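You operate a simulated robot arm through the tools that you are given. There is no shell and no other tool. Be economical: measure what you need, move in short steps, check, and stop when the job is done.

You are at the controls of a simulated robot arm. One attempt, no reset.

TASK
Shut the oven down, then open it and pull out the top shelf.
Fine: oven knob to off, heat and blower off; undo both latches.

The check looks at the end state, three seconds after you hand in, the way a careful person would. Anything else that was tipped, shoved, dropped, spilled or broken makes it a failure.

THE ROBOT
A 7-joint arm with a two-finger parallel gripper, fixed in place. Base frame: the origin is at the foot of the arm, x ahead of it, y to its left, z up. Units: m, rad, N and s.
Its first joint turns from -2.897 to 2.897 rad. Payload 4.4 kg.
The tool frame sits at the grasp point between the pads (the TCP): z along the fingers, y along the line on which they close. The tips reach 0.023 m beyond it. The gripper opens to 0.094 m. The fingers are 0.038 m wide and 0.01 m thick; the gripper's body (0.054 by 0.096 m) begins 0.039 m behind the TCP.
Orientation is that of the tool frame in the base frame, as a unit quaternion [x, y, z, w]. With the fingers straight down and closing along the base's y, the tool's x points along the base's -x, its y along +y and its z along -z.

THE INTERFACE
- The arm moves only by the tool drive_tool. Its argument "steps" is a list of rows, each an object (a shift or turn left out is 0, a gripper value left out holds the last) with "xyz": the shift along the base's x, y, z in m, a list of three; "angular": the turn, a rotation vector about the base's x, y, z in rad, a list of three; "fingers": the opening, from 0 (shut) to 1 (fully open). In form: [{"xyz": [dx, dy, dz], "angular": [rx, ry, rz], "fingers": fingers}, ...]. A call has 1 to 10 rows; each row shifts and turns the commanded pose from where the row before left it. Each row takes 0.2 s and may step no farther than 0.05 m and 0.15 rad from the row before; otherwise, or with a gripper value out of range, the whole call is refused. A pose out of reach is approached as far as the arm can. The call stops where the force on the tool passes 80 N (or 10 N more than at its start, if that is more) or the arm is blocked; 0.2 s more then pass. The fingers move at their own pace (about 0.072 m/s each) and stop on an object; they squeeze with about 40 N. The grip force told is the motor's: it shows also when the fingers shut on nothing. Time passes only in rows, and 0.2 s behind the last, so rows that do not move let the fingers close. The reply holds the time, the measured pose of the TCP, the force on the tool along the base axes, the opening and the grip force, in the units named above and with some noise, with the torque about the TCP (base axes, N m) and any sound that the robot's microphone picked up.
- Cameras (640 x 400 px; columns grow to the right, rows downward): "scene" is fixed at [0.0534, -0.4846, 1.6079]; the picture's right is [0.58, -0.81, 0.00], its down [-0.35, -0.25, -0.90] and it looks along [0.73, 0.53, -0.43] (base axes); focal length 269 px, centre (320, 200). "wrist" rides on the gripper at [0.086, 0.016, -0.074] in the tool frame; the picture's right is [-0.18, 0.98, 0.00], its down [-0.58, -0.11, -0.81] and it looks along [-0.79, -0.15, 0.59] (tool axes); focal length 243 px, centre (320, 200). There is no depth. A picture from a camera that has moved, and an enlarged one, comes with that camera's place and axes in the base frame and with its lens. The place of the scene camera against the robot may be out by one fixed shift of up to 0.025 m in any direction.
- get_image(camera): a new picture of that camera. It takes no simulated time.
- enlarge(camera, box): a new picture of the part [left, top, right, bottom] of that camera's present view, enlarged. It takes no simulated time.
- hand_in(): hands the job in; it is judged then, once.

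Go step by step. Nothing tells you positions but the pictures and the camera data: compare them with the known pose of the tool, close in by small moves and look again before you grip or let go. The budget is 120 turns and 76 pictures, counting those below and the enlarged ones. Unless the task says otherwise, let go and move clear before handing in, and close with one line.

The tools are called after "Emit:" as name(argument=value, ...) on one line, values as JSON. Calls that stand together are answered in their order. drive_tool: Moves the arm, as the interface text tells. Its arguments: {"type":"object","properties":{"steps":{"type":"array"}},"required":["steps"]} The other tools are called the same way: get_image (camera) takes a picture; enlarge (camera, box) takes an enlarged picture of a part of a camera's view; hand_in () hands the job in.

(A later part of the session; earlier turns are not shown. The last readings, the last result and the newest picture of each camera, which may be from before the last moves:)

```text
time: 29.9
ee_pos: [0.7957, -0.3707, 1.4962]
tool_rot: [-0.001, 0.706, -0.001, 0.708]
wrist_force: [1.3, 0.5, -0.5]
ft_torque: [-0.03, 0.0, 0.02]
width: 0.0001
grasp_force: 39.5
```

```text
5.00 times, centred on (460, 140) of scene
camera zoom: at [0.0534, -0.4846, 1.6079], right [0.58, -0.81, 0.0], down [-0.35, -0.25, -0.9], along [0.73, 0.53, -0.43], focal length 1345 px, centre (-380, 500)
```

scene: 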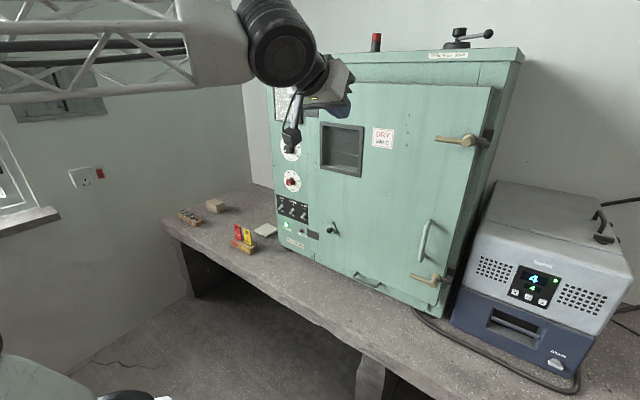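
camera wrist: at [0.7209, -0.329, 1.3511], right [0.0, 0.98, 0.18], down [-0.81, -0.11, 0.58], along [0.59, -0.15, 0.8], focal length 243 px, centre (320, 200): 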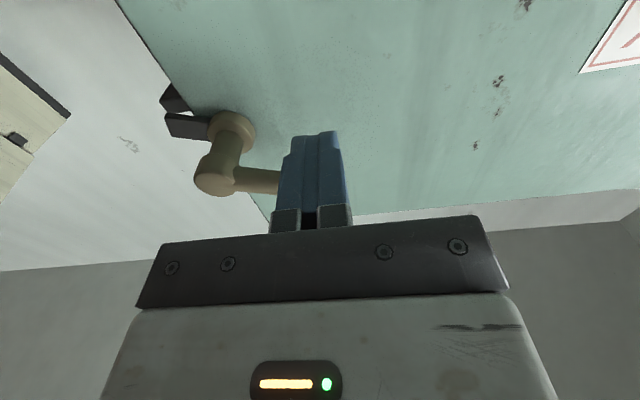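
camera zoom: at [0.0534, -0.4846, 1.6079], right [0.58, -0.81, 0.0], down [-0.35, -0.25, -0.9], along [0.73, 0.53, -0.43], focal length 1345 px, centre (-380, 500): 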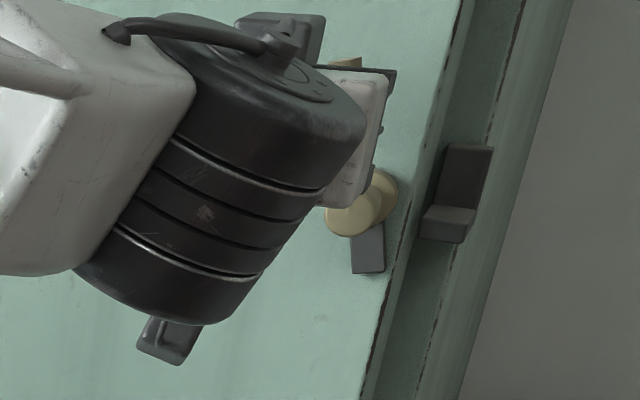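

Upper latch is open (cam points down, clear). I back off and inspect the lower latch.

Emit:
drive_tool(steps=[{"xyz": [-0.02, 0.02, 0.01]}, {"xyz": [-0.045, 0, 0]}, {"xyz": [-0.045, 0.01, -0.015]}, {"xyz": [-0.03, 0.01, -0.035]}, {"xyz": [0, 0, -0.049]}, {"xyz": [0, 0, -0.049]}, {"xyz": [0, 0, -0.049]}, {"xyz": [0, 0, -0.049]}, {"xyz": [0, 0, -0.049]}, {"xyz": [0, 0, -0.049]}])

Emit:
drive_tool(steps=[{"xyz": [0, 0, -0.049]}, {"xyz": [0, 0, -0.049]}, {"xyz": [0, 0, -0.049]}, {"xyz": [0, 0, -0.049]}])

Emit:
get_image(camera="wrist")

Emit:
enlarge(camera="scene", box=[390, 120, 500, 310])

```text
time: 32.1
ee_pos: [0.655, -0.3287, 1.1568]
tool_rot: [-0.001, 0.705, -0.002, 0.709]
wrist_force: [-0.1, -0.3, 0.6]
ft_torque: [-0.03, 0.0, 0.01]
width: 0.0
grasp_force: 40.2
```

```text
time: 33.1
ee_pos: [0.6556, -0.3323, 0.9641]
tool_rot: [-0.001, 0.706, -0.002, 0.709]
wrist_force: [0.6, 0.0, 0.3]
ft_torque: [0.01, 0.03, 0.01]
width: 0.0001
grasp_force: 40.0
```

```text
34 pictures are left
camera wrist: at [0.5815, -0.3167, 0.8772], right [0.0, 0.98, 0.18], down [-0.81, -0.11, 0.58], along [0.59, -0.15, 0.8], focal length 243 px, centre (320, 200)
```

wrist: 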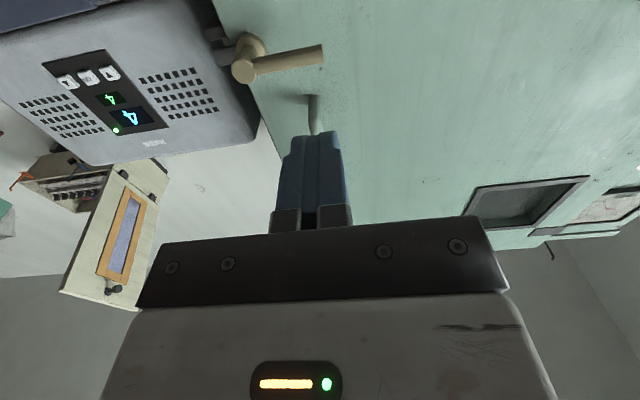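

```text
2.11 times, centred on (445, 215) of scene
camera zoom: at [0.0534, -0.4846, 1.6079], right [0.58, -0.81, 0.0], down [-0.35, -0.25, -0.9], along [0.73, 0.53, -0.43], focal length 566 px, centre (57, 168)
```

zoom: 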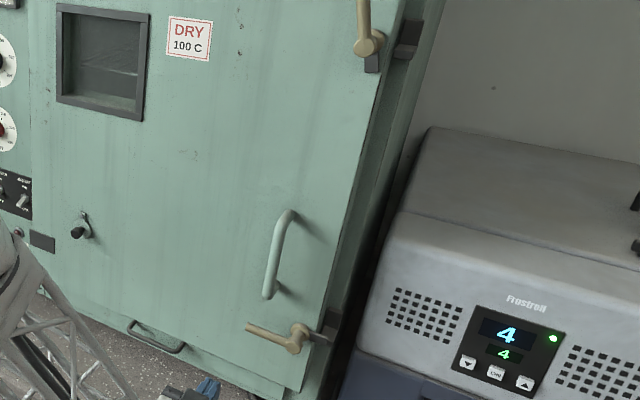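

Emit:
enlarge(camera="scene", box=[400, 250, 470, 310])

Emit:
enlarge(camera="wrist", box=[190, 10, 350, 140])

```text
6.67 times, centred on (435, 280) of scene
camera zoom: at [0.0534, -0.4846, 1.6079], right [0.58, -0.81, 0.0], down [-0.35, -0.25, -0.9], along [0.73, 0.53, -0.43], focal length 1794 px, centre (-447, -333)
```

zoom: 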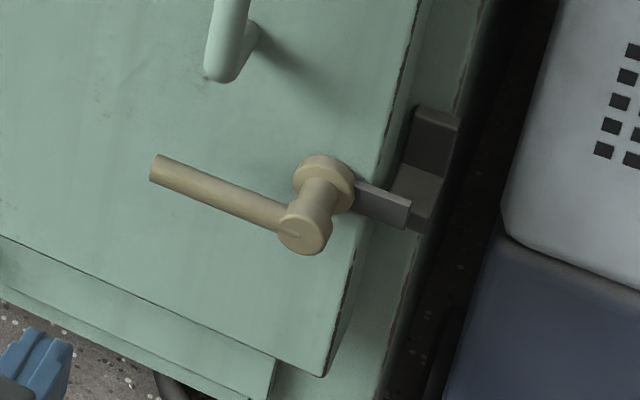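

```text
3.08 times, centred on (270, 75) of wrist
camera zoom: at [0.5815, -0.3167, 0.8772], right [0.0, 0.98, 0.18], down [-0.81, -0.11, 0.58], along [0.59, -0.15, 0.8], focal length 746 px, centre (474, 585)
```

zoom: 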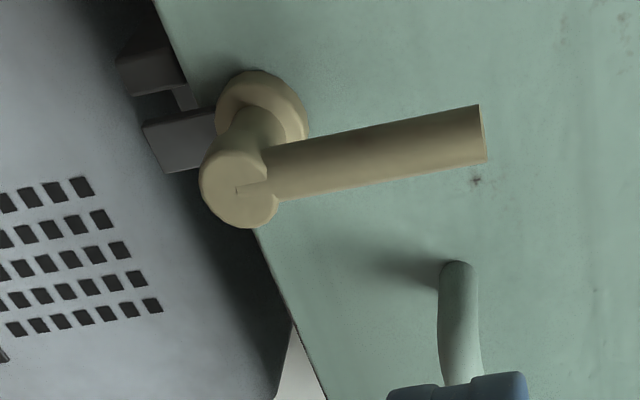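

Lower boss is about (0.80, -0.40, 0.97), with the door handle just above it. I'll go under the lever with a low path and push up, staying below the handle.

Emit:
drive_tool(steps=[{"xyz": [0.02, -0.005, -0.034]}, {"xyz": [0.045, -0.005, 0]}, {"xyz": [0.04, -0.003, 0]}, {"xyz": [0.03, 0, 0]}])

Emit:
get_image(camera="wrist")

```text
time: 34.1
ee_pos: [0.7914, -0.3436, 0.9309]
tool_rot: [0.0, 0.706, -0.001, 0.708]
wrist_force: [0.1, -0.4, 0.0]
ft_torque: [0.0, 0.0, -0.02]
width: 0.0001
grasp_force: 40.3
```

```text
30 pictures are left
camera wrist: at [0.7171, -0.3286, 0.8436], right [0.0, 0.98, 0.18], down [-0.81, -0.11, 0.58], along [0.59, -0.15, 0.79], focal length 243 px, centre (320, 200)
```

wrist: 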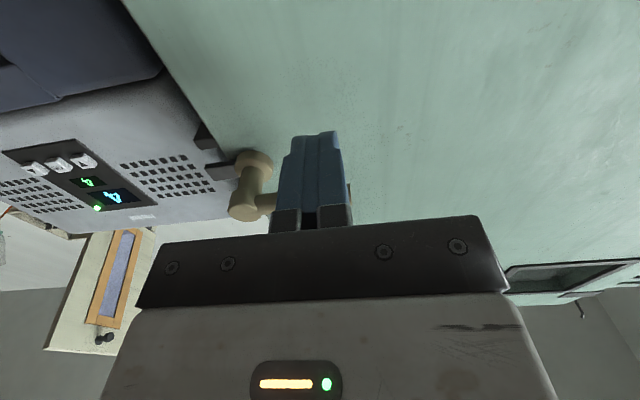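

Emit:
drive_tool(steps=[{"xyz": [0, 0, 0.01]}, {"xyz": [0, 0, 0.01]}, {"xyz": [0, 0, 0.01]}, {"xyz": [0, 0, 0.01]}])

Emit:
enlarge(camera="scene", box=[390, 220, 470, 310])

```text
time: 35.1
ee_pos: [0.791, -0.3441, 0.973]
tool_rot: [0.0, 0.706, -0.001, 0.708]
wrist_force: [-0.8, 0.5, 0.3]
ft_torque: [0.02, 0.0, 0.0]
width: 0.0
grasp_force: 39.5
```

```text
4.44 times, centred on (430, 265) of scene
camera zoom: at [0.0534, -0.4846, 1.6079], right [0.58, -0.81, 0.0], down [-0.35, -0.25, -0.9], along [0.73, 0.53, -0.43], focal length 1196 px, centre (-169, -89)
```

zoom: 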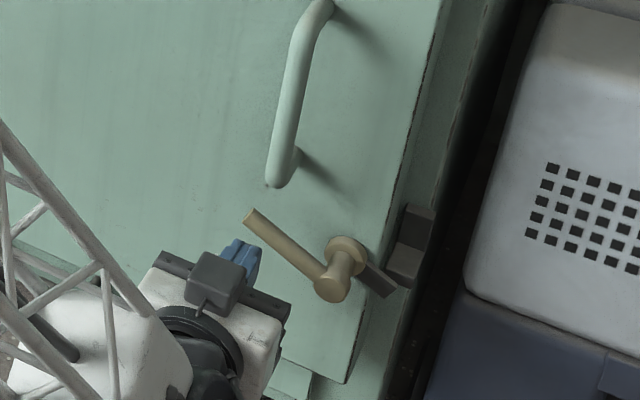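

It rotates up as well. Continue along the arc.

Emit:
drive_tool(steps=[{"xyz": [0, -0.008, 0.008]}, {"xyz": [0, -0.01, 0.006]}, {"xyz": [0, -0.01, 0.004]}, {"xyz": [0, -0.009, 0.002]}])

Emit:
enlarge(camera="scene", box=[390, 220, 470, 310])

```text
time: 36.1
ee_pos: [0.7927, -0.3845, 0.9917]
tool_rot: [0.0, 0.706, -0.001, 0.708]
wrist_force: [1.1, 0.3, 0.3]
ft_torque: [-0.01, -0.05, 0.0]
width: 0.0001
grasp_force: 39.7
```

```text
4.44 times, centred on (430, 265) of scene
camera zoom: at [0.0534, -0.4846, 1.6079], right [0.58, -0.81, 0.0], down [-0.35, -0.25, -0.9], along [0.73, 0.53, -0.43], focal length 1196 px, centre (-169, -89)
```

zoom: 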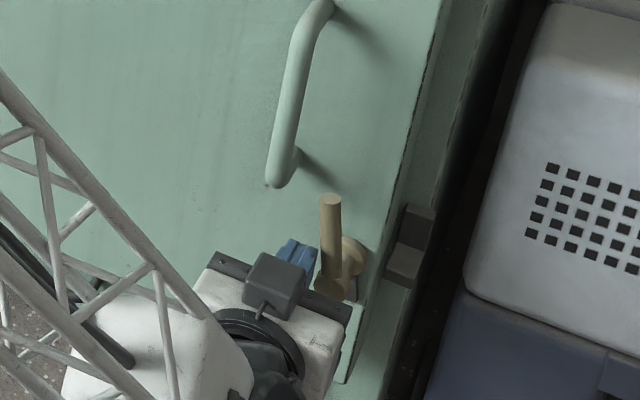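

Both latches are open. Now back out, rise and open the gripper in front of the door handle.

Emit:
drive_tool(steps=[{"xyz": [-0.01, 0.01, -0.005]}, {"xyz": [-0.045, 0.01, 0]}, {"xyz": [-0.045, 0.01, 0.01]}, {"xyz": [0, 0.003, 0.04], "fingers": 0.8}, {"xyz": [0, 0, 0.04]}, {"xyz": [0, 0, 0.04]}])

Emit:
get_image(camera="wrist")

```text
time: 37.5
ee_pos: [0.6907, -0.3486, 1.1152]
tool_rot: [-0.001, 0.707, 0.001, 0.708]
wrist_force: [-0.4, -0.1, -0.6]
ft_torque: [0.0, 0.0, 0.02]
width: 0.0752
grasp_force: 0.1
```

```text
27 pictures are left
camera wrist: at [0.6166, -0.3326, 1.0294], right [0.0, 0.98, 0.18], down [-0.81, -0.11, 0.58], along [0.59, -0.15, 0.79], focal length 243 px, centre (320, 200)
```

wrist: 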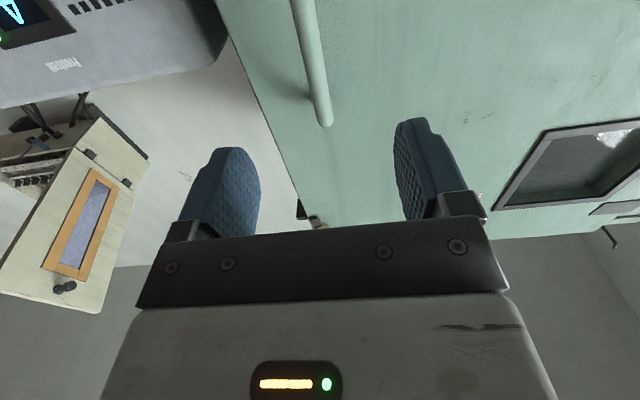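

Emit:
drive_tool(steps=[{"xyz": [0.045, -0.004, 0]}, {"xyz": [0.045, -0.003, 0]}, {"xyz": [0.037, 0, 0]}])

Emit:
get_image(camera="wrist")

```text
time: 38.3
ee_pos: [0.8163, -0.3566, 1.1164]
tool_rot: [-0.001, 0.706, 0.0, 0.708]
wrist_force: [0.7, -0.1, -0.3]
ft_torque: [0.01, 0.02, 0.0]
width: 0.0752
grasp_force: 0.0
```

```text
26 pictures are left
camera wrist: at [0.7424, -0.34, 1.0287], right [0.0, 0.98, 0.18], down [-0.81, -0.11, 0.58], along [0.59, -0.15, 0.79], focal length 243 px, centre (320, 200)
```

wrist: 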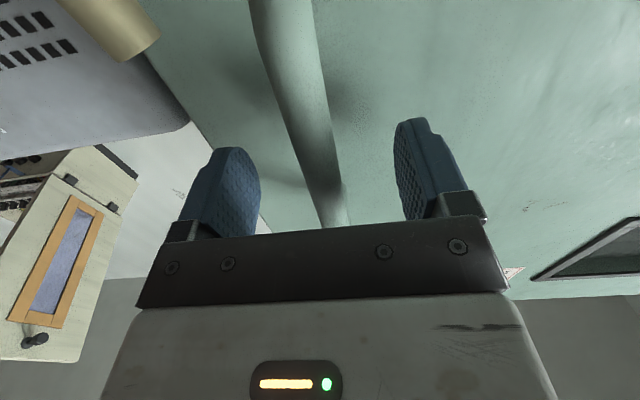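

Emit:
drive_tool(steps=[{"fingers": 0}, {}, {}, {}])

```text
time: 39.3
ee_pos: [0.8163, -0.3531, 1.1156]
tool_rot: [-0.002, 0.706, 0.001, 0.708]
wrist_force: [-11.4, 58.8, 3.5]
ft_torque: [0.75, -0.28, 0.02]
width: 0.016
grasp_force: 44.9
```

Bar gripped (16 mm). Pull gently along the hinge arc.

Emit:
drive_tool(steps=[{"xyz": [0, 0.004, 0]}, {"xyz": [-0.025, 0.003, 0], "angular": [0, 0, -0.05]}, {"xyz": [-0.025, 0.005, 0], "angular": [0, 0, -0.05]}, {"xyz": [-0.045, 0.012, 0], "angular": [0, 0, -0.09]}])

Emit:
get_image(camera="scene")

```text
time: 40.3
ee_pos: [0.7259, -0.3304, 1.1149]
tool_rot: [0.067, 0.704, -0.068, 0.704]
wrist_force: [13.2, 41.0, -24.0]
ft_torque: [0.39, -0.19, -0.16]
width: 0.0157
grasp_force: 44.8
```

```text
25 pictures are left
```

scene: 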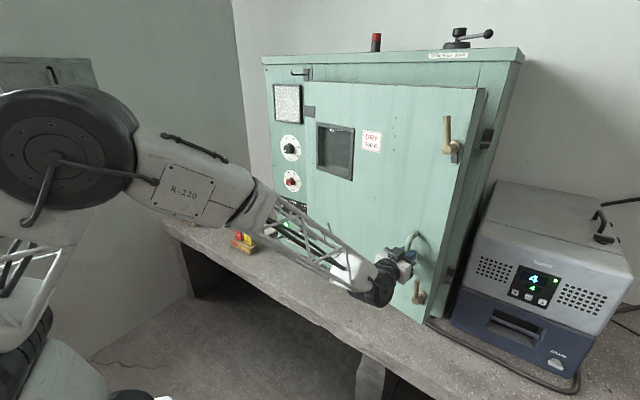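

Emit:
drive_tool(steps=[{"xyz": [-0.043, 0.02, 0], "angular": [0, 0, -0.09]}, {"xyz": [-0.041, 0.021, 0], "angular": [0, 0, -0.09]}, {"xyz": [-0.0395, 0.0235, 0], "angular": [0, 0, -0.09]}, {"xyz": [-0.037, 0.027, 0], "angular": [0, 0, -0.09]}, {"xyz": [-0.0345, 0.03, 0], "angular": [0, 0, -0.09]}])

Emit:
get_image(camera="scene")

```text
time: 41.0
ee_pos: [0.632, -0.2885, 1.1192]
tool_rot: [0.14, 0.692, -0.14, 0.694]
wrist_force: [-13.2, -18.4, 1.5]
ft_torque: [-0.02, 0.31, 0.18]
width: 0.0159
grasp_force: 44.7
stopped in row 3: the force on the tool passed its limit at 87 N (the readings are from after the stop); the commanded pose is now the measured one
```

```text
24 pictures are left
```

scene: 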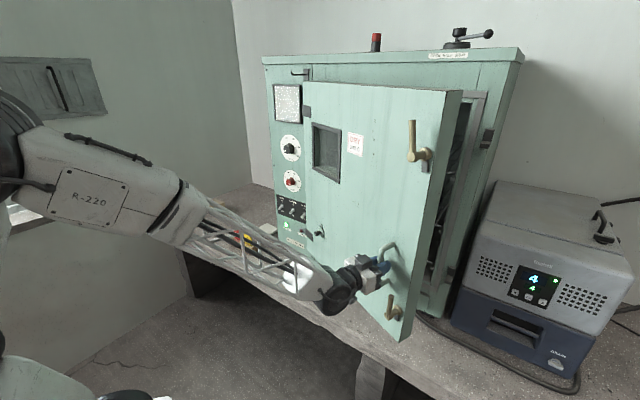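

Emit:
drive_tool(steps=[{"xyz": [-0.024, 0.017, 0], "angular": [0, 0, -0.06]}, {"xyz": [-0.024, 0.018, 0], "angular": [0, 0, -0.06]}, {"xyz": [-0.023, 0.02, 0], "angular": [0, 0, -0.06]}, {"xyz": [-0.022, 0.021, 0], "angular": [0, 0, -0.06]}, {"xyz": [-0.021, 0.022, 0], "angular": [0, 0, -0.06]}])

```text
time: 41.4
ee_pos: [0.6122, -0.2762, 1.1202]
tool_rot: [0.158, 0.689, -0.158, 0.69]
wrist_force: [-18.2, -27.1, -0.3]
ft_torque: [-0.41, 0.49, 0.14]
width: 0.0159
grasp_force: 45.3
stopped in row 2: the force on the tool passed its limit at 92 N (the readings are from after the stop); the commanded pose is now the measured one
```

The residual force is radial, so the real hinge is a bit farther; I adjust the arc.

Emit:
drive_tool(steps=[{"xyz": [-0.012, 0.004, 0]}, {"xyz": [-0.0225, 0.0145, 0], "angular": [0, 0, -0.045]}, {"xyz": [-0.0222, 0.0155, 0], "angular": [0, 0, -0.05]}, {"xyz": [-0.0217, 0.0168, 0], "angular": [0, 0, -0.05]}, {"xyz": [-0.021, 0.018, 0], "angular": [0, 0, -0.05]}])

```text
time: 42.2
ee_pos: [0.564, -0.2408, 1.1204]
tool_rot: [0.184, 0.681, -0.185, 0.684]
wrist_force: [20.5, 27.6, -5.3]
ft_torque: [0.07, -0.39, 0.03]
width: 0.0158
grasp_force: 44.9
stopped in row 4: the force on the tool passed its limit at 90 N (the readings are from after the stop); the commanded pose is now the measured one
```

Door is about 28° open. I release and back off, then will go around the free edge and push it further from inside.

Emit:
drive_tool(steps=[{"fingers": 0.6}, {}, {"xyz": [-0.035, 0.02, 0]}, {"xyz": [-0.04, 0.022, 0]}, {"xyz": [-0.02, 0.0, 0.02], "fingers": 0}])

Emit:
get_image(camera="scene")

```text
time: 43.4
ee_pos: [0.4633, -0.1983, 1.1426]
tool_rot: [0.185, 0.681, -0.186, 0.684]
wrist_force: [0.3, -0.4, 0.1]
ft_torque: [0.0, 0.02, -0.01]
width: 0.0004
grasp_force: 0.1
```

```text
23 pictures are left
```

scene: 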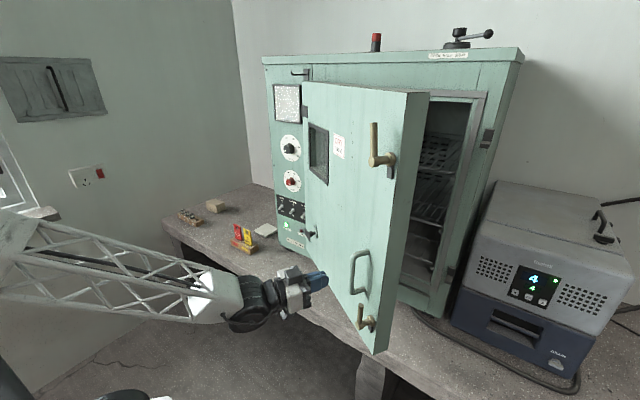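

Emit:
drive_tool(steps=[{"xyz": [-0.03, -0.02, 0.03]}, {"xyz": [-0.03, -0.02, 0.03]}, {"xyz": [0, -0.04, 0.025]}, {"xyz": [0, -0.045, 0.015]}, {"xyz": [0, -0.045, 0]}, {"xyz": [0, -0.045, 0]}, {"xyz": [0, -0.045, 0]}, {"xyz": [0.01, -0.03, 0]}])

Emit:
get_image(camera="scene")

```text
time: 44.5
ee_pos: [0.4374, -0.2437, 1.2897]
tool_rot: [0.103, 0.665, -0.133, 0.728]
wrist_force: [0.1, -0.1, 0.0]
ft_torque: [0.04, -0.01, -0.05]
width: 0.0
grasp_force: 40.0
stopped in row 5: the arm was blocked; the commanded pose is now the measured one
```

```text
22 pictures are left
```

scene: 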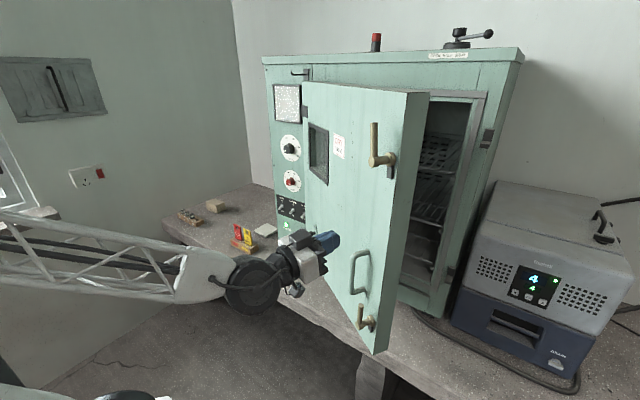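

The arm folded near a joint limit; I swing around the base with yaw following instead.

Emit:
drive_tool(steps=[{"xyz": [-0.012, -0.04, 0], "angular": [0, 0, -0.09]}, {"xyz": [-0.018, -0.042, 0], "angular": [0, 0, -0.09]}, {"xyz": [-0.02, -0.042, 0], "angular": [0, 0, -0.09]}, {"xyz": [-0.01, -0.045, 0], "angular": [0, 0, -0.09]}, {"xyz": [0.015, -0.045, 0]}, {"xyz": [0.03, -0.035, 0]}])

Emit:
get_image(camera="scene")

```text
time: 45.3
ee_pos: [0.4419, -0.2528, 1.3131]
tool_rot: [0.105, 0.647, -0.151, 0.74]
wrist_force: [0.2, 0.3, -1.2]
ft_torque: [0.01, -0.02, 0.03]
width: 0.0001
grasp_force: 39.8
stopped in row 3: the arm was blocked; the commanded pose is now the measured one
```

```text
21 pictures are left
```

scene: 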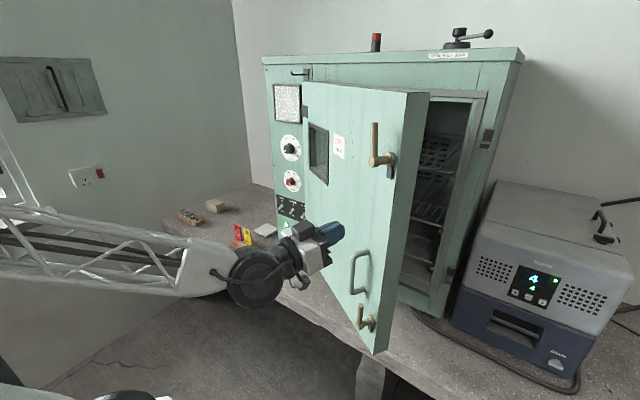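

Emit:
drive_tool(steps=[{"xyz": [0.005, 0.02, -0.045], "angular": [0, 0.05, -0.08]}, {"xyz": [0.005, 0.015, -0.045], "angular": [0, 0.05, -0.08]}, {"xyz": [0, 0, -0.045], "angular": [0, 0.0, -0.05]}, {"xyz": [0, 0, -0.04]}])

Emit:
drive_tool(steps=[{"xyz": [-0.015, -0.035, 0], "angular": [0, 0, -0.08]}, {"xyz": [-0.018, -0.033, 0], "angular": [0, 0, -0.08]}, {"xyz": [-0.018, -0.035, 0], "angular": [0, 0, -0.08]}, {"xyz": [-0.018, -0.035, 0], "angular": [0, 0, -0.08]}])

```text
time: 46.3
ee_pos: [0.4521, -0.2213, 1.1376]
tool_rot: [0.17, 0.67, -0.235, 0.683]
wrist_force: [-0.4, -0.9, -0.5]
ft_torque: [-0.01, 0.03, -0.01]
width: 0.0
grasp_force: 39.8
```

```text
time: 47.5
ee_pos: [0.4184, -0.3044, 1.1649]
tool_rot: [0.228, 0.634, -0.303, 0.674]
wrist_force: [0.5, 0.2, 0.9]
ft_torque: [0.03, -0.01, -0.01]
width: 0.0
grasp_force: 40.2
stopped in row 4: the arm was blocked; the commanded pose is now the measured one
```

Emit:
drive_tool(steps=[{"xyz": [0.002, -0.035, -0.01], "angular": [0, 0, -0.03]}, {"xyz": [0.005, -0.035, -0.01], "angular": [0, 0, 0]}, {"xyz": [0.01, -0.04, 0]}, {"xyz": [0.015, -0.04, 0]}, {"xyz": [0.02, -0.04, 0]}])

Emit:
get_image(camera="scene")

```text
time: 48.3
ee_pos: [0.4741, -0.3664, 1.1307]
tool_rot: [0.209, 0.647, -0.277, 0.679]
wrist_force: [2.4, -2.1, -1.2]
ft_torque: [-0.07, -0.13, 0.08]
width: 0.0
grasp_force: 40.4
stopped in row 4: the force on the tool passed its limit at 143 N (the readings are from after the stop); the commanded pose is now the measured one
```

```text
20 pictures are left
```

scene: 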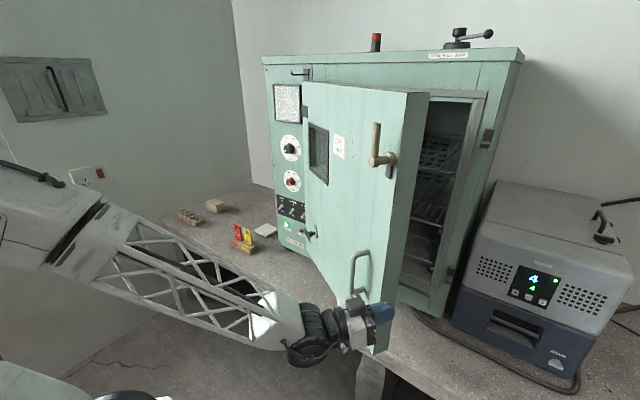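

Touched something hard near the door edge; I look before moving.

Emit:
enlarge(camera="scene", box=[320, 230, 440, 370])

```text
2.86 times, centred on (380, 300) of scene
camera zoom: at [0.0534, -0.4846, 1.6079], right [0.58, -0.81, 0.0], down [-0.35, -0.25, -0.9], along [0.73, 0.53, -0.43], focal length 769 px, centre (149, -86)
```

zoom: 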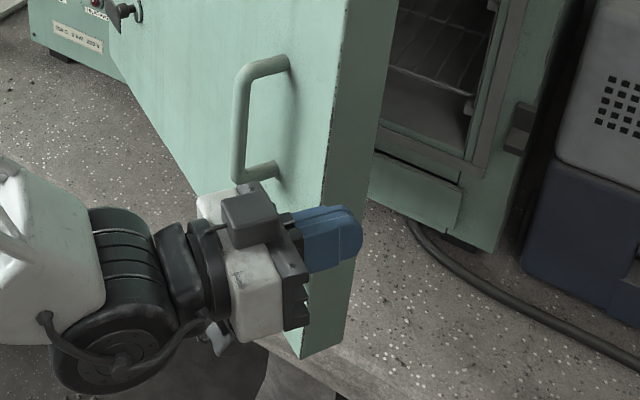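

Emit:
drive_tool(steps=[{"xyz": [-0.02, -0.02, 0.01]}, {"xyz": [0, -0.035, 0.02]}, {"xyz": [0.005, -0.035, 0.01]}, {"xyz": [0.01, -0.035, 0.0]}, {"xyz": [0.015, -0.03, 0]}])

Emit:
enlarge(camera="scene", box=[320, 130, 500, 370])

```text
time: 49.0
ee_pos: [0.505, -0.3554, 1.169]
tool_rot: [0.164, 0.655, -0.233, 0.7]
wrist_force: [0.0, 0.0, 0.1]
ft_torque: [0.01, -0.01, 0.02]
width: 0.0001
grasp_force: 40.1
stopped in row 3: the arm was blocked; the commanded pose is now the measured one
```

```text
1.67 times, centred on (410, 250) of scene
camera zoom: at [0.0534, -0.4846, 1.6079], right [0.58, -0.81, 0.0], down [-0.35, -0.25, -0.9], along [0.73, 0.53, -0.43], focal length 448 px, centre (170, 117)
```

zoom: 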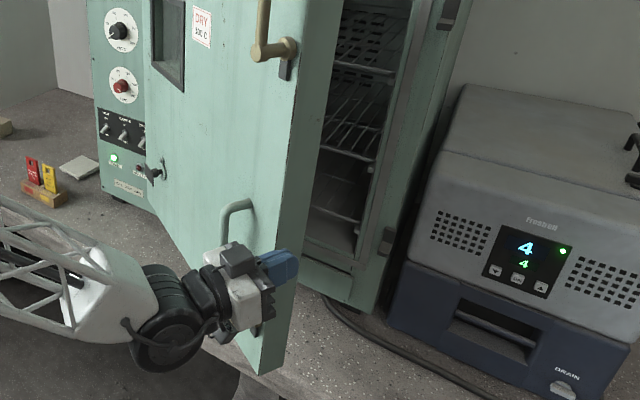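

The arm can't round the edge at this height. Better plan: raise the hand, point fingers down, and drag the door from inside its top edge. First I retreat to the left and unyaw.

Emit:
drive_tool(steps=[{"xyz": [-0.018, 0.044, -0.01]}, {"xyz": [-0.018, 0.044, -0.01]}, {"xyz": [-0.018, 0.044, -0.01]}, {"xyz": [0.005, 0.045, 0.02], "angular": [0, 0.015, 0.094]}, {"xyz": [0.005, 0.045, 0.02], "angular": [0, 0.015, 0.094]}, {"xyz": [0.01, 0.045, 0.02], "angular": [0, 0.015, 0.094]}, {"xyz": [0.01, 0.045, 0.02], "angular": [0, 0.015, 0.094]}, {"xyz": [0.01, 0.045, 0.02], "angular": [0, 0.015, 0.094]}, {"xyz": [0.01, 0.045, 0.02], "angular": [0, 0.015, 0.094]}])

Emit:
drive_tool(steps=[{"xyz": [0, 0.03, 0.02], "angular": [0, 0.14, 0]}, {"xyz": [0, 0.03, 0.02], "angular": [0, 0.14, 0]}, {"xyz": [0, 0.03, 0.02], "angular": [0, 0.14, 0]}, {"xyz": [0, 0, 0.02], "angular": [0, 0.14, 0]}, {"xyz": [0, 0, 0.02], "angular": [0, 0.14, 0]}, {"xyz": [0, 0, 0.02], "angular": [0, 0.14, 0]}])

```text
refused: row 6 steps farther than a row can; nothing moved
```

```text
time: 50.4
ee_pos: [0.5031, -0.2704, 1.2714]
tool_rot: [0.078, 0.853, -0.291, 0.427]
wrist_force: [-0.8, 0.2, 0.1]
ft_torque: [0.0, 0.0, -0.03]
width: 0.0
grasp_force: 40.1
out of reach, approached as far as the arm can: row 5, 6
```

Emit:
drive_tool(steps=[{"xyz": [-0.015, 0.045, 0], "angular": [0, 0, 0.08]}, {"xyz": [-0.015, 0.045, 0], "angular": [0, 0, 0.08]}, {"xyz": [0, 0.045, 0.01], "angular": [0, 0, 0.08]}, {"xyz": [0, 0.045, 0.01], "angular": [0, 0, 0.08]}, {"xyz": [0.01, 0.045, 0.01], "angular": [0, 0, 0.08]}, {"xyz": [0.01, 0.045, 0.01], "angular": [0, 0, 0.08]}])

Emit:
get_image(camera="scene")

```text
time: 51.8
ee_pos: [0.4923, 0.0003, 1.3102]
tool_rot: [-0.125, 0.847, -0.179, 0.484]
wrist_force: [-0.1, 0.5, 0.0]
ft_torque: [0.01, -0.02, -0.01]
width: 0.0
grasp_force: 40.1
```

```text
17 pictures are left
```

scene: 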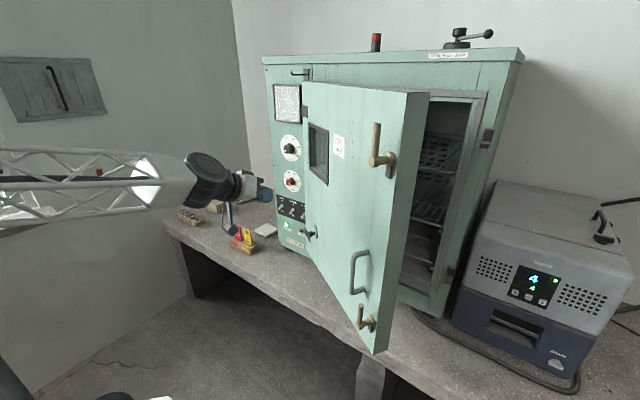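

Emit:
drive_tool(steps=[{"xyz": [0.01, 0, 0.041], "angular": [0.0473, 0.1277, -0.033]}, {"xyz": [0.01, 0, 0.041], "angular": [0.0473, 0.1277, -0.033]}, {"xyz": [0.01, 0, 0.041], "angular": [0.0473, 0.1277, -0.033]}, {"xyz": [0.01, 0, 0.041], "angular": [0.0473, 0.1277, -0.033]}, {"xyz": [0.005, 0, 0.041], "angular": [0.0473, 0.1277, -0.033]}, {"xyz": [0, 0, 0.041], "angular": [0.0473, 0.1277, -0.033]}, {"xyz": [0, 0, 0.041], "angular": [0.0473, 0.1277, -0.033]}, {"xyz": [0, 0, 0.041], "angular": [0.0473, 0.1277, -0.033]}])

```text
time: 53.6
ee_pos: [0.5305, 0.0268, 1.3492]
tool_rot: [-0.049, 0.979, -0.112, 0.162]
wrist_force: [1.1, 0.1, -4.1]
ft_torque: [-0.05, 0.01, -0.01]
width: 0.0
grasp_force: 40.1
out of reach, approached as far as the arm can: row 2, 3, 4, 5, 6, 7, 8
```

Emit:
drive_tool(steps=[{"xyz": [0.02, 0, -0.03]}, {"xyz": [0.02, 0, -0.03]}, {"xyz": [0.02, 0, 0]}, {}, {}])

Emit:
get_image(camera="scene")

```text
time: 54.8
ee_pos: [0.5895, 0.0289, 1.2918]
tool_rot: [-0.05, 0.979, -0.111, 0.165]
wrist_force: [0.2, -0.6, 0.8]
ft_torque: [-0.03, 0.0, -0.01]
width: 0.0002
grasp_force: 40.3
```

```text
16 pictures are left
```

scene: 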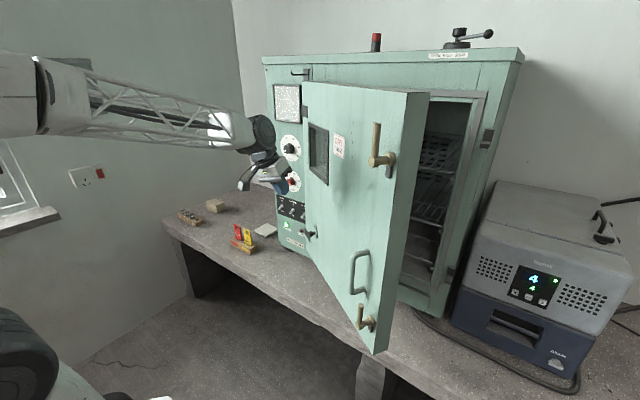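

Emit:
drive_tool(steps=[{"xyz": [0.005, -0.01, 0.045]}, {"xyz": [0.005, -0.01, 0.045]}, {"xyz": [0.005, -0.01, 0.045]}, {"xyz": [0.005, -0.01, 0.045]}, {"xyz": [0.005, -0.01, 0.045]}, {"xyz": [0.0, -0.01, 0.045]}, {"xyz": [0.0, 0, 0.045]}])

```text
time: 56.4
ee_pos: [0.5927, 0.0343, 1.3666]
tool_rot: [-0.047, 0.979, -0.112, 0.166]
wrist_force: [0.1, 0.3, -0.6]
ft_torque: [0.0, -0.02, -0.02]
width: 0.0
grasp_force: 40.0
out of reach, approached as far as the arm can: row 1, 2, 3, 4, 5, 6, 7
```

Emit:
drive_tool(steps=[{"xyz": [0.003, 0.035, -0.011], "angular": [0.049, -0.09, 0]}, {"xyz": [0.003, 0.035, -0.011], "angular": [0.049, -0.09, 0]}, {"xyz": [0.003, 0.035, -0.011], "angular": [0.049, -0.09, 0]}, {"xyz": [0.003, 0.035, -0.011], "angular": [0.049, -0.09, 0]}, {"xyz": [0.003, 0.035, -0.011], "angular": [0.049, -0.09, 0]}])

Emit:
drive_tool(steps=[{"xyz": [0.005, -0.03, 0.031], "angular": [0, 0.098, 0]}, {"xyz": [0.005, -0.03, 0.031], "angular": [0, 0.098, 0]}, {"xyz": [0.005, -0.03, 0.031], "angular": [0, 0.098, 0]}, {"xyz": [0.005, -0.03, 0.031], "angular": [0, 0.098, 0]}, {"xyz": [0.005, -0.03, 0.031], "angular": [0, 0.098, 0]}, {"xyz": [0.005, -0.03, 0.031], "angular": [0, 0.098, 0]}, {"xyz": [0, -0.03, 0.031], "angular": [0, 0.098, 0]}, {"xyz": [0, -0.03, 0.031], "angular": [0, 0.098, 0]}])

```text
time: 57.6
ee_pos: [0.6061, 0.2079, 1.3139]
tool_rot: [-0.003, 0.923, 0.0, 0.384]
wrist_force: [0.0, 0.2, -0.1]
ft_torque: [0.0, -0.02, 0.0]
width: 0.0002
grasp_force: 40.1
```

```text
time: 59.4
ee_pos: [0.6122, 0.1608, 1.3622]
tool_rot: [-0.004, 0.949, -0.002, 0.315]
wrist_force: [0.0, 0.8, -0.7]
ft_torque: [0.03, 0.0, 0.02]
width: 0.0003
grasp_force: 40.1
out of reach, approached as far as the arm can: row 2, 3, 4, 5, 6, 7, 8
```

The arm is stuck on an internal joint limit; I test whether turning the tool about the vertical frees upward motion.

Emit:
drive_tool(steps=[{"angular": [0, 0, 0.14]}, {"angular": [0, 0, 0.14]}, {"angular": [0, 0, 0.14]}, {"angular": [0, 0, 0.14]}, {"xyz": [0, 0, 0.04]}, {"xyz": [0, 0, 0.04]}])

Emit:
drive_tool(steps=[{"angular": [0, 0, -0.14]}, {"angular": [0, 0, -0.14]}, {"angular": [0, 0, -0.14]}, {"angular": [0, 0, -0.14]}, {"angular": [0, 0, -0.14]}, {"angular": [0, 0, -0.14]}, {"angular": [0, 0, -0.14]}, {"angular": [0, 0, -0.14]}, {"xyz": [0, 0, 0.04]}, {"xyz": [0, 0, 0.04]}])

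```text
time: 60.8
ee_pos: [0.6169, 0.1676, 1.4097]
tool_rot: [-0.001, 0.948, -0.005, 0.317]
wrist_force: [0.1, -0.5, 0.5]
ft_torque: [0.02, -0.03, 0.01]
width: 0.0
grasp_force: 39.9
out of reach, approached as far as the arm can: row 1, 2, 3, 4, 6
```

```text
time: 63.0
ee_pos: [0.6173, 0.1667, 1.4892]
tool_rot: [0.501, 0.806, -0.169, 0.267]
wrist_force: [0.3, -0.3, -0.5]
ft_torque: [-0.02, 0.0, -0.04]
width: 0.0
grasp_force: 40.3
```

Yaw was at its positive limit; with the tool turned −1.1 rad the arm rises freely. Now point down and go higher.

Emit:
drive_tool(steps=[{"xyz": [0, -0.02, 0.032], "angular": [0.116, 0.056, 0]}, {"xyz": [0, -0.02, 0.032], "angular": [0.116, 0.056, 0]}, {"xyz": [0, -0.02, 0.032], "angular": [0.116, 0.056, 0]}, {"xyz": [0, -0.02, 0.032], "angular": [0.116, 0.056, 0]}, {"xyz": [0, -0.02, 0.032], "angular": [0.116, 0.056, 0]}])

```text
time: 64.2
ee_pos: [0.6309, 0.0883, 1.6547]
tool_rot: [0.524, 0.842, -0.089, 0.089]
wrist_force: [1.9, -0.1, -0.1]
ft_torque: [-0.05, 0.07, -0.03]
width: 0.0001
grasp_force: 39.6
out of reach, approached as far as the arm can: row 3, 4, 5
```

Emit:
drive_tool(steps=[{"xyz": [0.016, -0.042, 0]}, {"xyz": [0.016, -0.042, 0]}, {"xyz": [0.016, -0.042, 0]}, {"xyz": [0.016, -0.042, 0]}, {"xyz": [0.016, -0.042, 0]}, {"xyz": [0.016, -0.042, 0]}, {"xyz": [0.016, -0.042, 0]}, {"xyz": [0.016, -0.042, 0]}])

Emit:
get_image(camera="scene")

```text
time: 66.0
ee_pos: [0.7634, -0.25, 1.6592]
tool_rot: [0.525, 0.839, -0.103, 0.101]
wrist_force: [-0.7, -0.7, 0.4]
ft_torque: [0.04, -0.04, 0.01]
width: 0.0001
grasp_force: 40.0
```

```text
15 pictures are left
```

scene: 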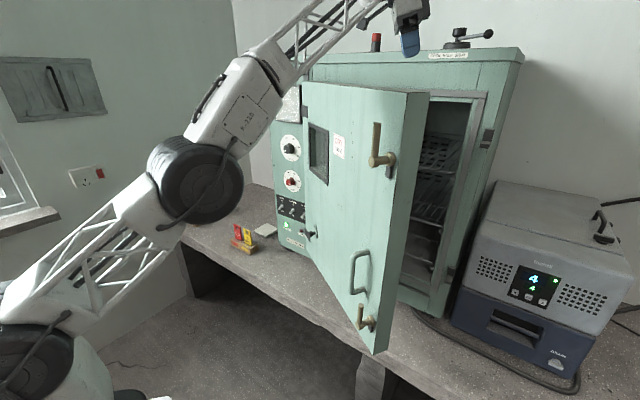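

Emit:
drive_tool(steps=[{"xyz": [0, 0, -0.038]}, {"xyz": [0, 0, -0.038]}, {"xyz": [0, 0, -0.038]}])

Emit:
enlarge(camera="scene", box=[300, 0, 540, 150])

```text
time: 66.8
ee_pos: [0.762, -0.2428, 1.5523]
tool_rot: [0.526, 0.838, -0.107, 0.099]
wrist_force: [-0.3, 0.6, 0.2]
ft_torque: [0.01, -0.01, -0.01]
width: 0.0
grasp_force: 40.4
out of reach, approached as far as the arm can: row 1, 2, 3
```

```text
2.67 times, centred on (420, 75) of scene
camera zoom: at [0.0534, -0.4846, 1.6079], right [0.58, -0.81, 0.0], down [-0.35, -0.25, -0.9], along [0.73, 0.53, -0.43], focal length 717 px, centre (53, 533)
```

zoom: 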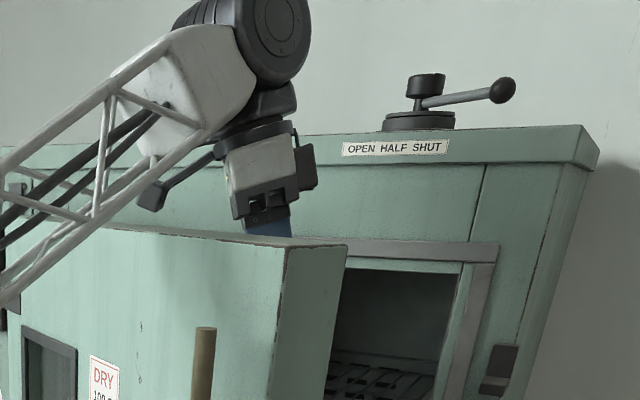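

Finger is behind the door top. Drag the door open along its arc.

Emit:
drive_tool(steps=[{"xyz": [-0.01, 0.005, -0.012]}, {"xyz": [-0.0315, 0.011, 0]}, {"xyz": [-0.04, 0.02, 0]}, {"xyz": [-0.0375, 0.024, 0]}, {"xyz": [-0.035, 0.0274, 0]}, {"xyz": [-0.032, 0.031, 0]}])

Emit:
get_image(camera="scene")

```text
time: 68.2
ee_pos: [0.5761, -0.1037, 1.5475]
tool_rot: [0.525, 0.84, -0.094, 0.098]
wrist_force: [-0.6, -0.4, -1.0]
ft_torque: [-0.02, 0.04, 0.02]
width: 0.0
grasp_force: 40.5
out of reach, approached as far as the arm can: row 1, 2, 3, 4
```

```text
13 pictures are left
```

scene: 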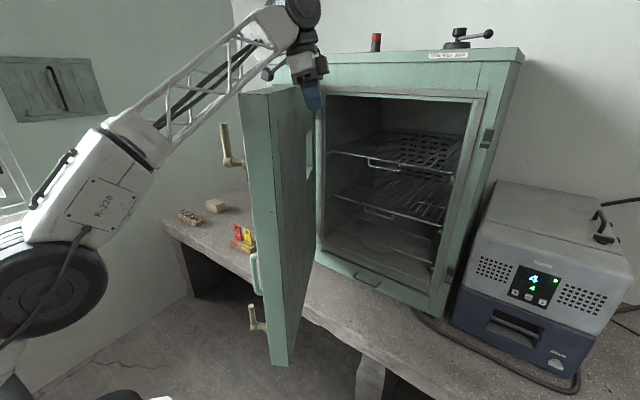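

Works well; both shelves with front loops are visible. Continue opening.

Emit:
drive_tool(steps=[{"xyz": [-0.029, 0.034, 0]}, {"xyz": [-0.0253, 0.0366, 0]}, {"xyz": [-0.0215, 0.039, 0]}, {"xyz": [-0.0176, 0.041, 0]}, {"xyz": [-0.0135, 0.0424, 0]}, {"xyz": [-0.009, 0.0435, 0]}])

Emit:
get_image(camera="scene")

```text
time: 68.8
ee_pos: [0.532, -0.0488, 1.5473]
tool_rot: [0.529, 0.837, -0.092, 0.103]
wrist_force: [63.1, -66.7, 13.4]
ft_torque: [2.27, 1.68, -2.03]
width: 0.0
grasp_force: 40.2
stopped in row 2: the force on the tool passed its limit at 363 N (the readings are from after the stop); the commanded pose is now the measured one
```

```text
12 pictures are left
```

scene: 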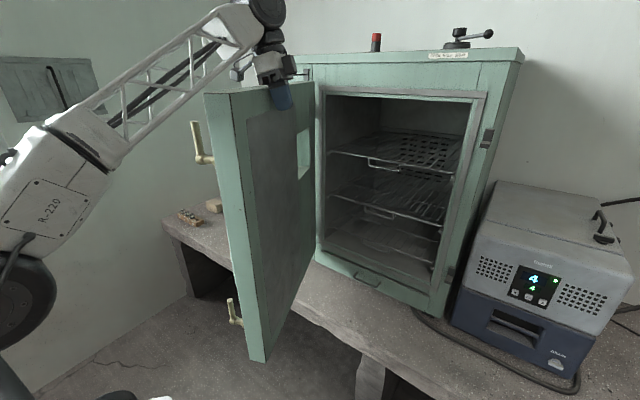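

Door is wide open enough (it met a stop). I relieve the force and look at the shelf.

Emit:
drive_tool(steps=[{"xyz": [0.02, -0.025, 0]}, {"xyz": [0.02, -0.02, 0.03]}, {"xyz": [0, -0.02, 0.045]}])

Emit:
enlarge(camera="scene", box=[310, 80, 490, 240])

```text
time: 69.5
ee_pos: [0.571, -0.1121, 1.6228]
tool_rot: [0.529, 0.837, -0.092, 0.103]
wrist_force: [-0.3, -0.3, 0.3]
ft_torque: [0.01, 0.0, -0.02]
width: 0.0
grasp_force: 40.0
```

```text
2.50 times, centred on (400, 160) of scene
camera zoom: at [0.0534, -0.4846, 1.6079], right [0.58, -0.81, 0.0], down [-0.35, -0.25, -0.9], along [0.73, 0.53, -0.43], focal length 673 px, centre (120, 300)
```

zoom: 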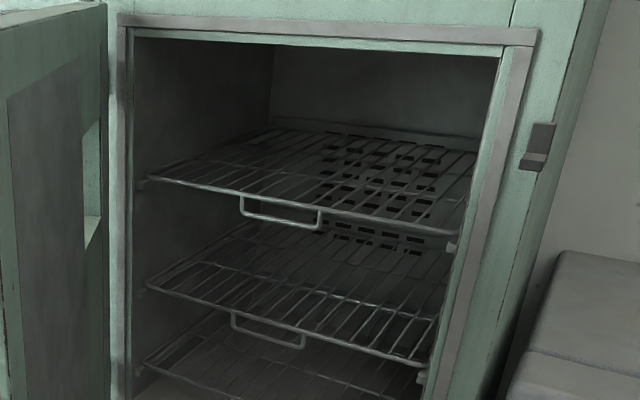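

Top shelf: front rod z≈1.30, its loop bar around y −0.07…−0.19, z≈1.27, x≈0.95. I move the hand to the right so the forearm clears the open door, then check.

Emit:
drive_tool(steps=[{"xyz": [0, -0.045, 0.01]}, {"xyz": [0, -0.045, 0]}, {"xyz": [0.01, -0.045, 0]}, {"xyz": [0.01, -0.045, 0]}, {"xyz": [0.01, -0.045, 0]}, {"xyz": [0.01, -0.045, 0]}, {"xyz": [0.01, -0.03, 0]}])

Emit:
get_image(camera="scene")

```text
time: 71.2
ee_pos: [0.6304, -0.3924, 1.6383]
tool_rot: [0.53, 0.833, -0.124, 0.102]
wrist_force: [-1.3, 0.2, 0.2]
ft_torque: [0.0, -0.03, 0.03]
width: 0.0
grasp_force: 40.0
out of reach, approached as far as the arm can: row 3, 4, 5, 6
```

```text
10 pictures are left
```

scene: 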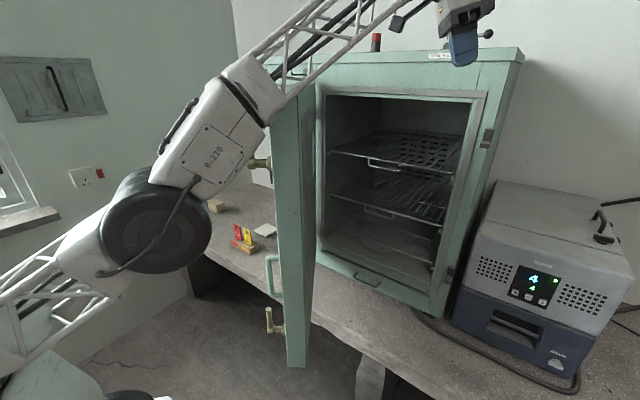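

The forearm nudged the door back a little but it stays open. Now lower and level the hand on the right-hand side with fingers closing vertically.

Emit:
drive_tool(steps=[{"xyz": [0, -0.005, -0.028], "angular": [0.047, -0.126, -0.0105]}, {"xyz": [0, -0.005, -0.028], "angular": [0.047, -0.126, -0.0105]}, {"xyz": [0, -0.005, -0.028], "angular": [0.047, -0.126, -0.0105]}, {"xyz": [0, 0, -0.028], "angular": [0.047, -0.126, -0.0105]}, {"xyz": [0, 0, -0.028], "angular": [0.047, -0.126, -0.0105]}, {"xyz": [0, 0, -0.028], "angular": [0.047, -0.126, -0.0105]}])

Emit:
drive_tool(steps=[{"xyz": [0, 0, -0.028], "angular": [0.047, -0.126, -0.0105]}, {"xyz": [0, 0, -0.028], "angular": [0.047, -0.126, -0.0105]}, {"xyz": [0, 0, -0.028], "angular": [0.047, -0.126, -0.0105]}, {"xyz": [0, 0, -0.028], "angular": [0.047, -0.126, -0.0105]}, {"xyz": [0, 0, -0.028], "angular": [0.047, -0.126, -0.0105]}, {"xyz": [0, 0, -0.028], "angular": [0.047, -0.126, -0.0105]}])

Emit:
get_image(camera="scene")

```text
time: 72.5
ee_pos: [0.6664, -0.3226, 1.524]
tool_rot: [0.607, 0.742, -0.068, 0.276]
wrist_force: [-0.2, -0.2, 1.1]
ft_torque: [0.01, 0.04, 0.02]
width: 0.0
grasp_force: 39.9
out of reach, approached as far as the arm can: row 1, 2, 3, 4, 5, 6
```

```text
time: 74.0
ee_pos: [0.6955, -0.3374, 1.4791]
tool_rot: [0.609, 0.737, -0.063, 0.285]
wrist_force: [0.0, -0.1, 0.2]
ft_torque: [-0.01, 0.07, 0.0]
width: 0.0001
grasp_force: 40.3
out of reach, approached as far as the arm can: row 1, 2, 3, 4, 5, 6
```

```text
9 pictures are left
```

scene: 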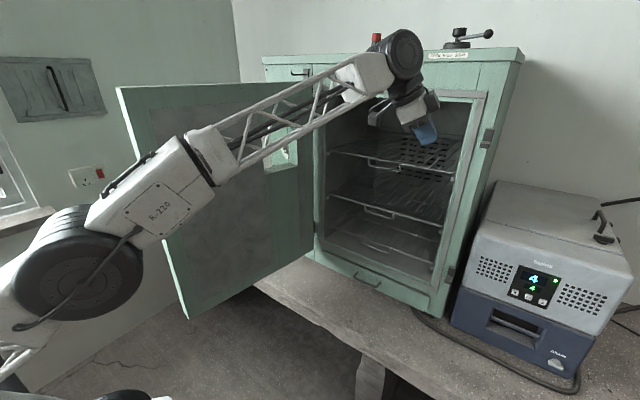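

The forearm swept the door fully open. Now I descend first, then finish leveling the tool.

Emit:
drive_tool(steps=[{"xyz": [-0.01, 0, -0.045]}, {"xyz": [-0.01, 0, -0.045]}, {"xyz": [-0.01, 0, -0.045]}, {"xyz": [-0.01, 0, -0.045]}])

Emit:
drive_tool(steps=[{"angular": [0.047, -0.126, -0.0105]}, {"angular": [0.047, -0.126, -0.0105]}, {"angular": [0.047, -0.126, -0.0105]}, {"angular": [0.047, -0.126, -0.0105]}])

```text
time: 75.0
ee_pos: [0.6527, -0.3353, 1.3022]
tool_rot: [0.61, 0.737, -0.064, 0.285]
wrist_force: [-0.9, 0.8, 0.2]
ft_torque: [0.01, -0.01, -0.02]
width: 0.0
grasp_force: 39.7
```

```text
time: 76.0
ee_pos: [0.6586, -0.337, 1.2806]
tool_rot: [0.626, 0.707, 0.008, 0.328]
wrist_force: [0.3, -0.2, 0.1]
ft_torque: [-0.02, -0.01, -0.02]
width: 0.0001
grasp_force: 39.2
out of reach, approached as far as the arm can: row 1, 2, 3, 4
```

Emit:
drive_tool(steps=[{"angular": [-0.09, -0.107, 0]}, {"angular": [-0.09, -0.107, 0]}, {"angular": [-0.09, -0.107, 0]}])

Emit:
drive_tool(steps=[{"angular": [0, 0, 0.14]}, {"angular": [0, 0, 0.14]}, {"angular": [0, 0, 0.14]}])

```text
time: 76.8
ee_pos: [0.658, -0.3377, 1.2812]
tool_rot: [0.568, 0.64, 0.013, 0.517]
wrist_force: [0.0, 0.4, -0.1]
ft_torque: [-0.01, -0.02, -0.01]
width: 0.0
grasp_force: 40.3
```

```text
time: 77.5
ee_pos: [0.6547, -0.3371, 1.2936]
tool_rot: [0.449, 0.721, 0.101, 0.519]
wrist_force: [2.5, -2.7, 2.1]
ft_torque: [0.09, 0.16, 0.05]
width: 0.0
grasp_force: 39.9
out of reach, approached as far as the arm can: row 2
```

Emit:
drive_tool(steps=[{"angular": [0.117, -0.045, -0.062]}, {"angular": [0.117, -0.045, -0.062]}, {"angular": [0.117, -0.045, -0.062]}, {"angular": [0.117, -0.045, -0.062]}, {"angular": [0.117, -0.045, -0.062]}])

```text
time: 78.8
ee_pos: [0.6591, -0.338, 1.2874]
tool_rot: [0.669, 0.526, 0.272, 0.449]
wrist_force: [-0.6, 0.4, 0.3]
ft_torque: [0.02, 0.02, 0.02]
width: 0.0001
grasp_force: 39.6
```

Roll works: fingers now close in the vertical plane. I straighten yaw and move in front of the loop to look with the wrist camera.

Emit:
drive_tool(steps=[{"xyz": [0.02, 0.035, 0.005], "angular": [0.049, -0.004, 0.095], "fingers": 0.4}, {"xyz": [0.02, 0.035, 0.005], "angular": [0.049, -0.004, 0.095]}, {"xyz": [0.02, 0.035, 0.005], "angular": [0.049, -0.004, 0.095]}, {"xyz": [0.02, 0.035, 0.005]}, {"xyz": [0.03, 0.035, 0.005]}, {"xyz": [0.035, 0.033, 0.005]}])

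Emit:
get_image(camera="wrist")

```text
time: 80.2
ee_pos: [0.8042, -0.1333, 1.3158]
tool_rot: [0.617, 0.591, 0.375, 0.359]
wrist_force: [0.5, 1.0, 0.7]
ft_torque: [0.01, 0.01, -0.01]
width: 0.0379
grasp_force: 0.0
```

```text
8 pictures are left
camera wrist: at [0.7469, -0.0479, 1.367], right [0.45, -0.23, 0.86], down [-0.78, -0.58, 0.25], along [0.44, -0.78, -0.43], focal length 243 px, centre (320, 200)
```

wrist: 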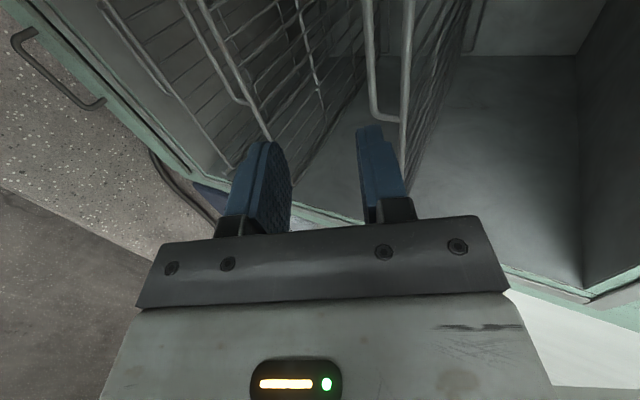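

Loop hangs below the rod: bar about (0.94, −0.135, 1.287), rod about z 1.318. I narrow the fingers and move just short of the loop.

Emit:
drive_tool(steps=[{"xyz": [0.03, -0.001, -0.003], "fingers": 0.32}, {"xyz": [0.03, -0.001, -0.004]}, {"xyz": [0.028, 0, -0.005]}])

Emit:
get_image(camera="wrist")

```text
time: 81.0
ee_pos: [0.89, -0.1353, 1.3026]
tool_rot: [0.617, 0.591, 0.375, 0.359]
wrist_force: [-1.0, 0.4, 0.1]
ft_torque: [-0.01, 0.03, -0.06]
width: 0.0301
grasp_force: 0.0
```

```text
7 pictures are left
camera wrist: at [0.8333, -0.0505, 1.3545], right [0.45, -0.22, 0.87], down [-0.78, -0.58, 0.25], along [0.44, -0.79, -0.43], focal length 243 px, centre (320, 200)
```

wrist: 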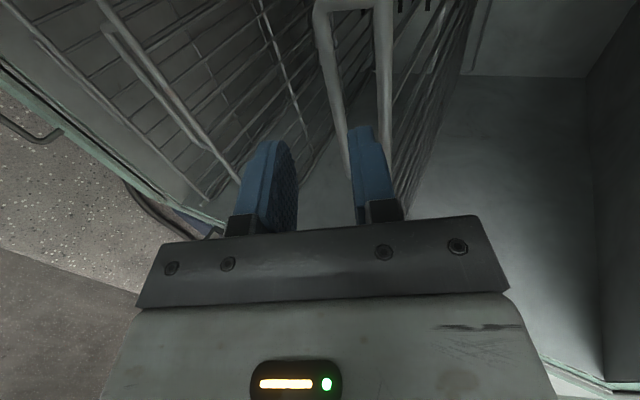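

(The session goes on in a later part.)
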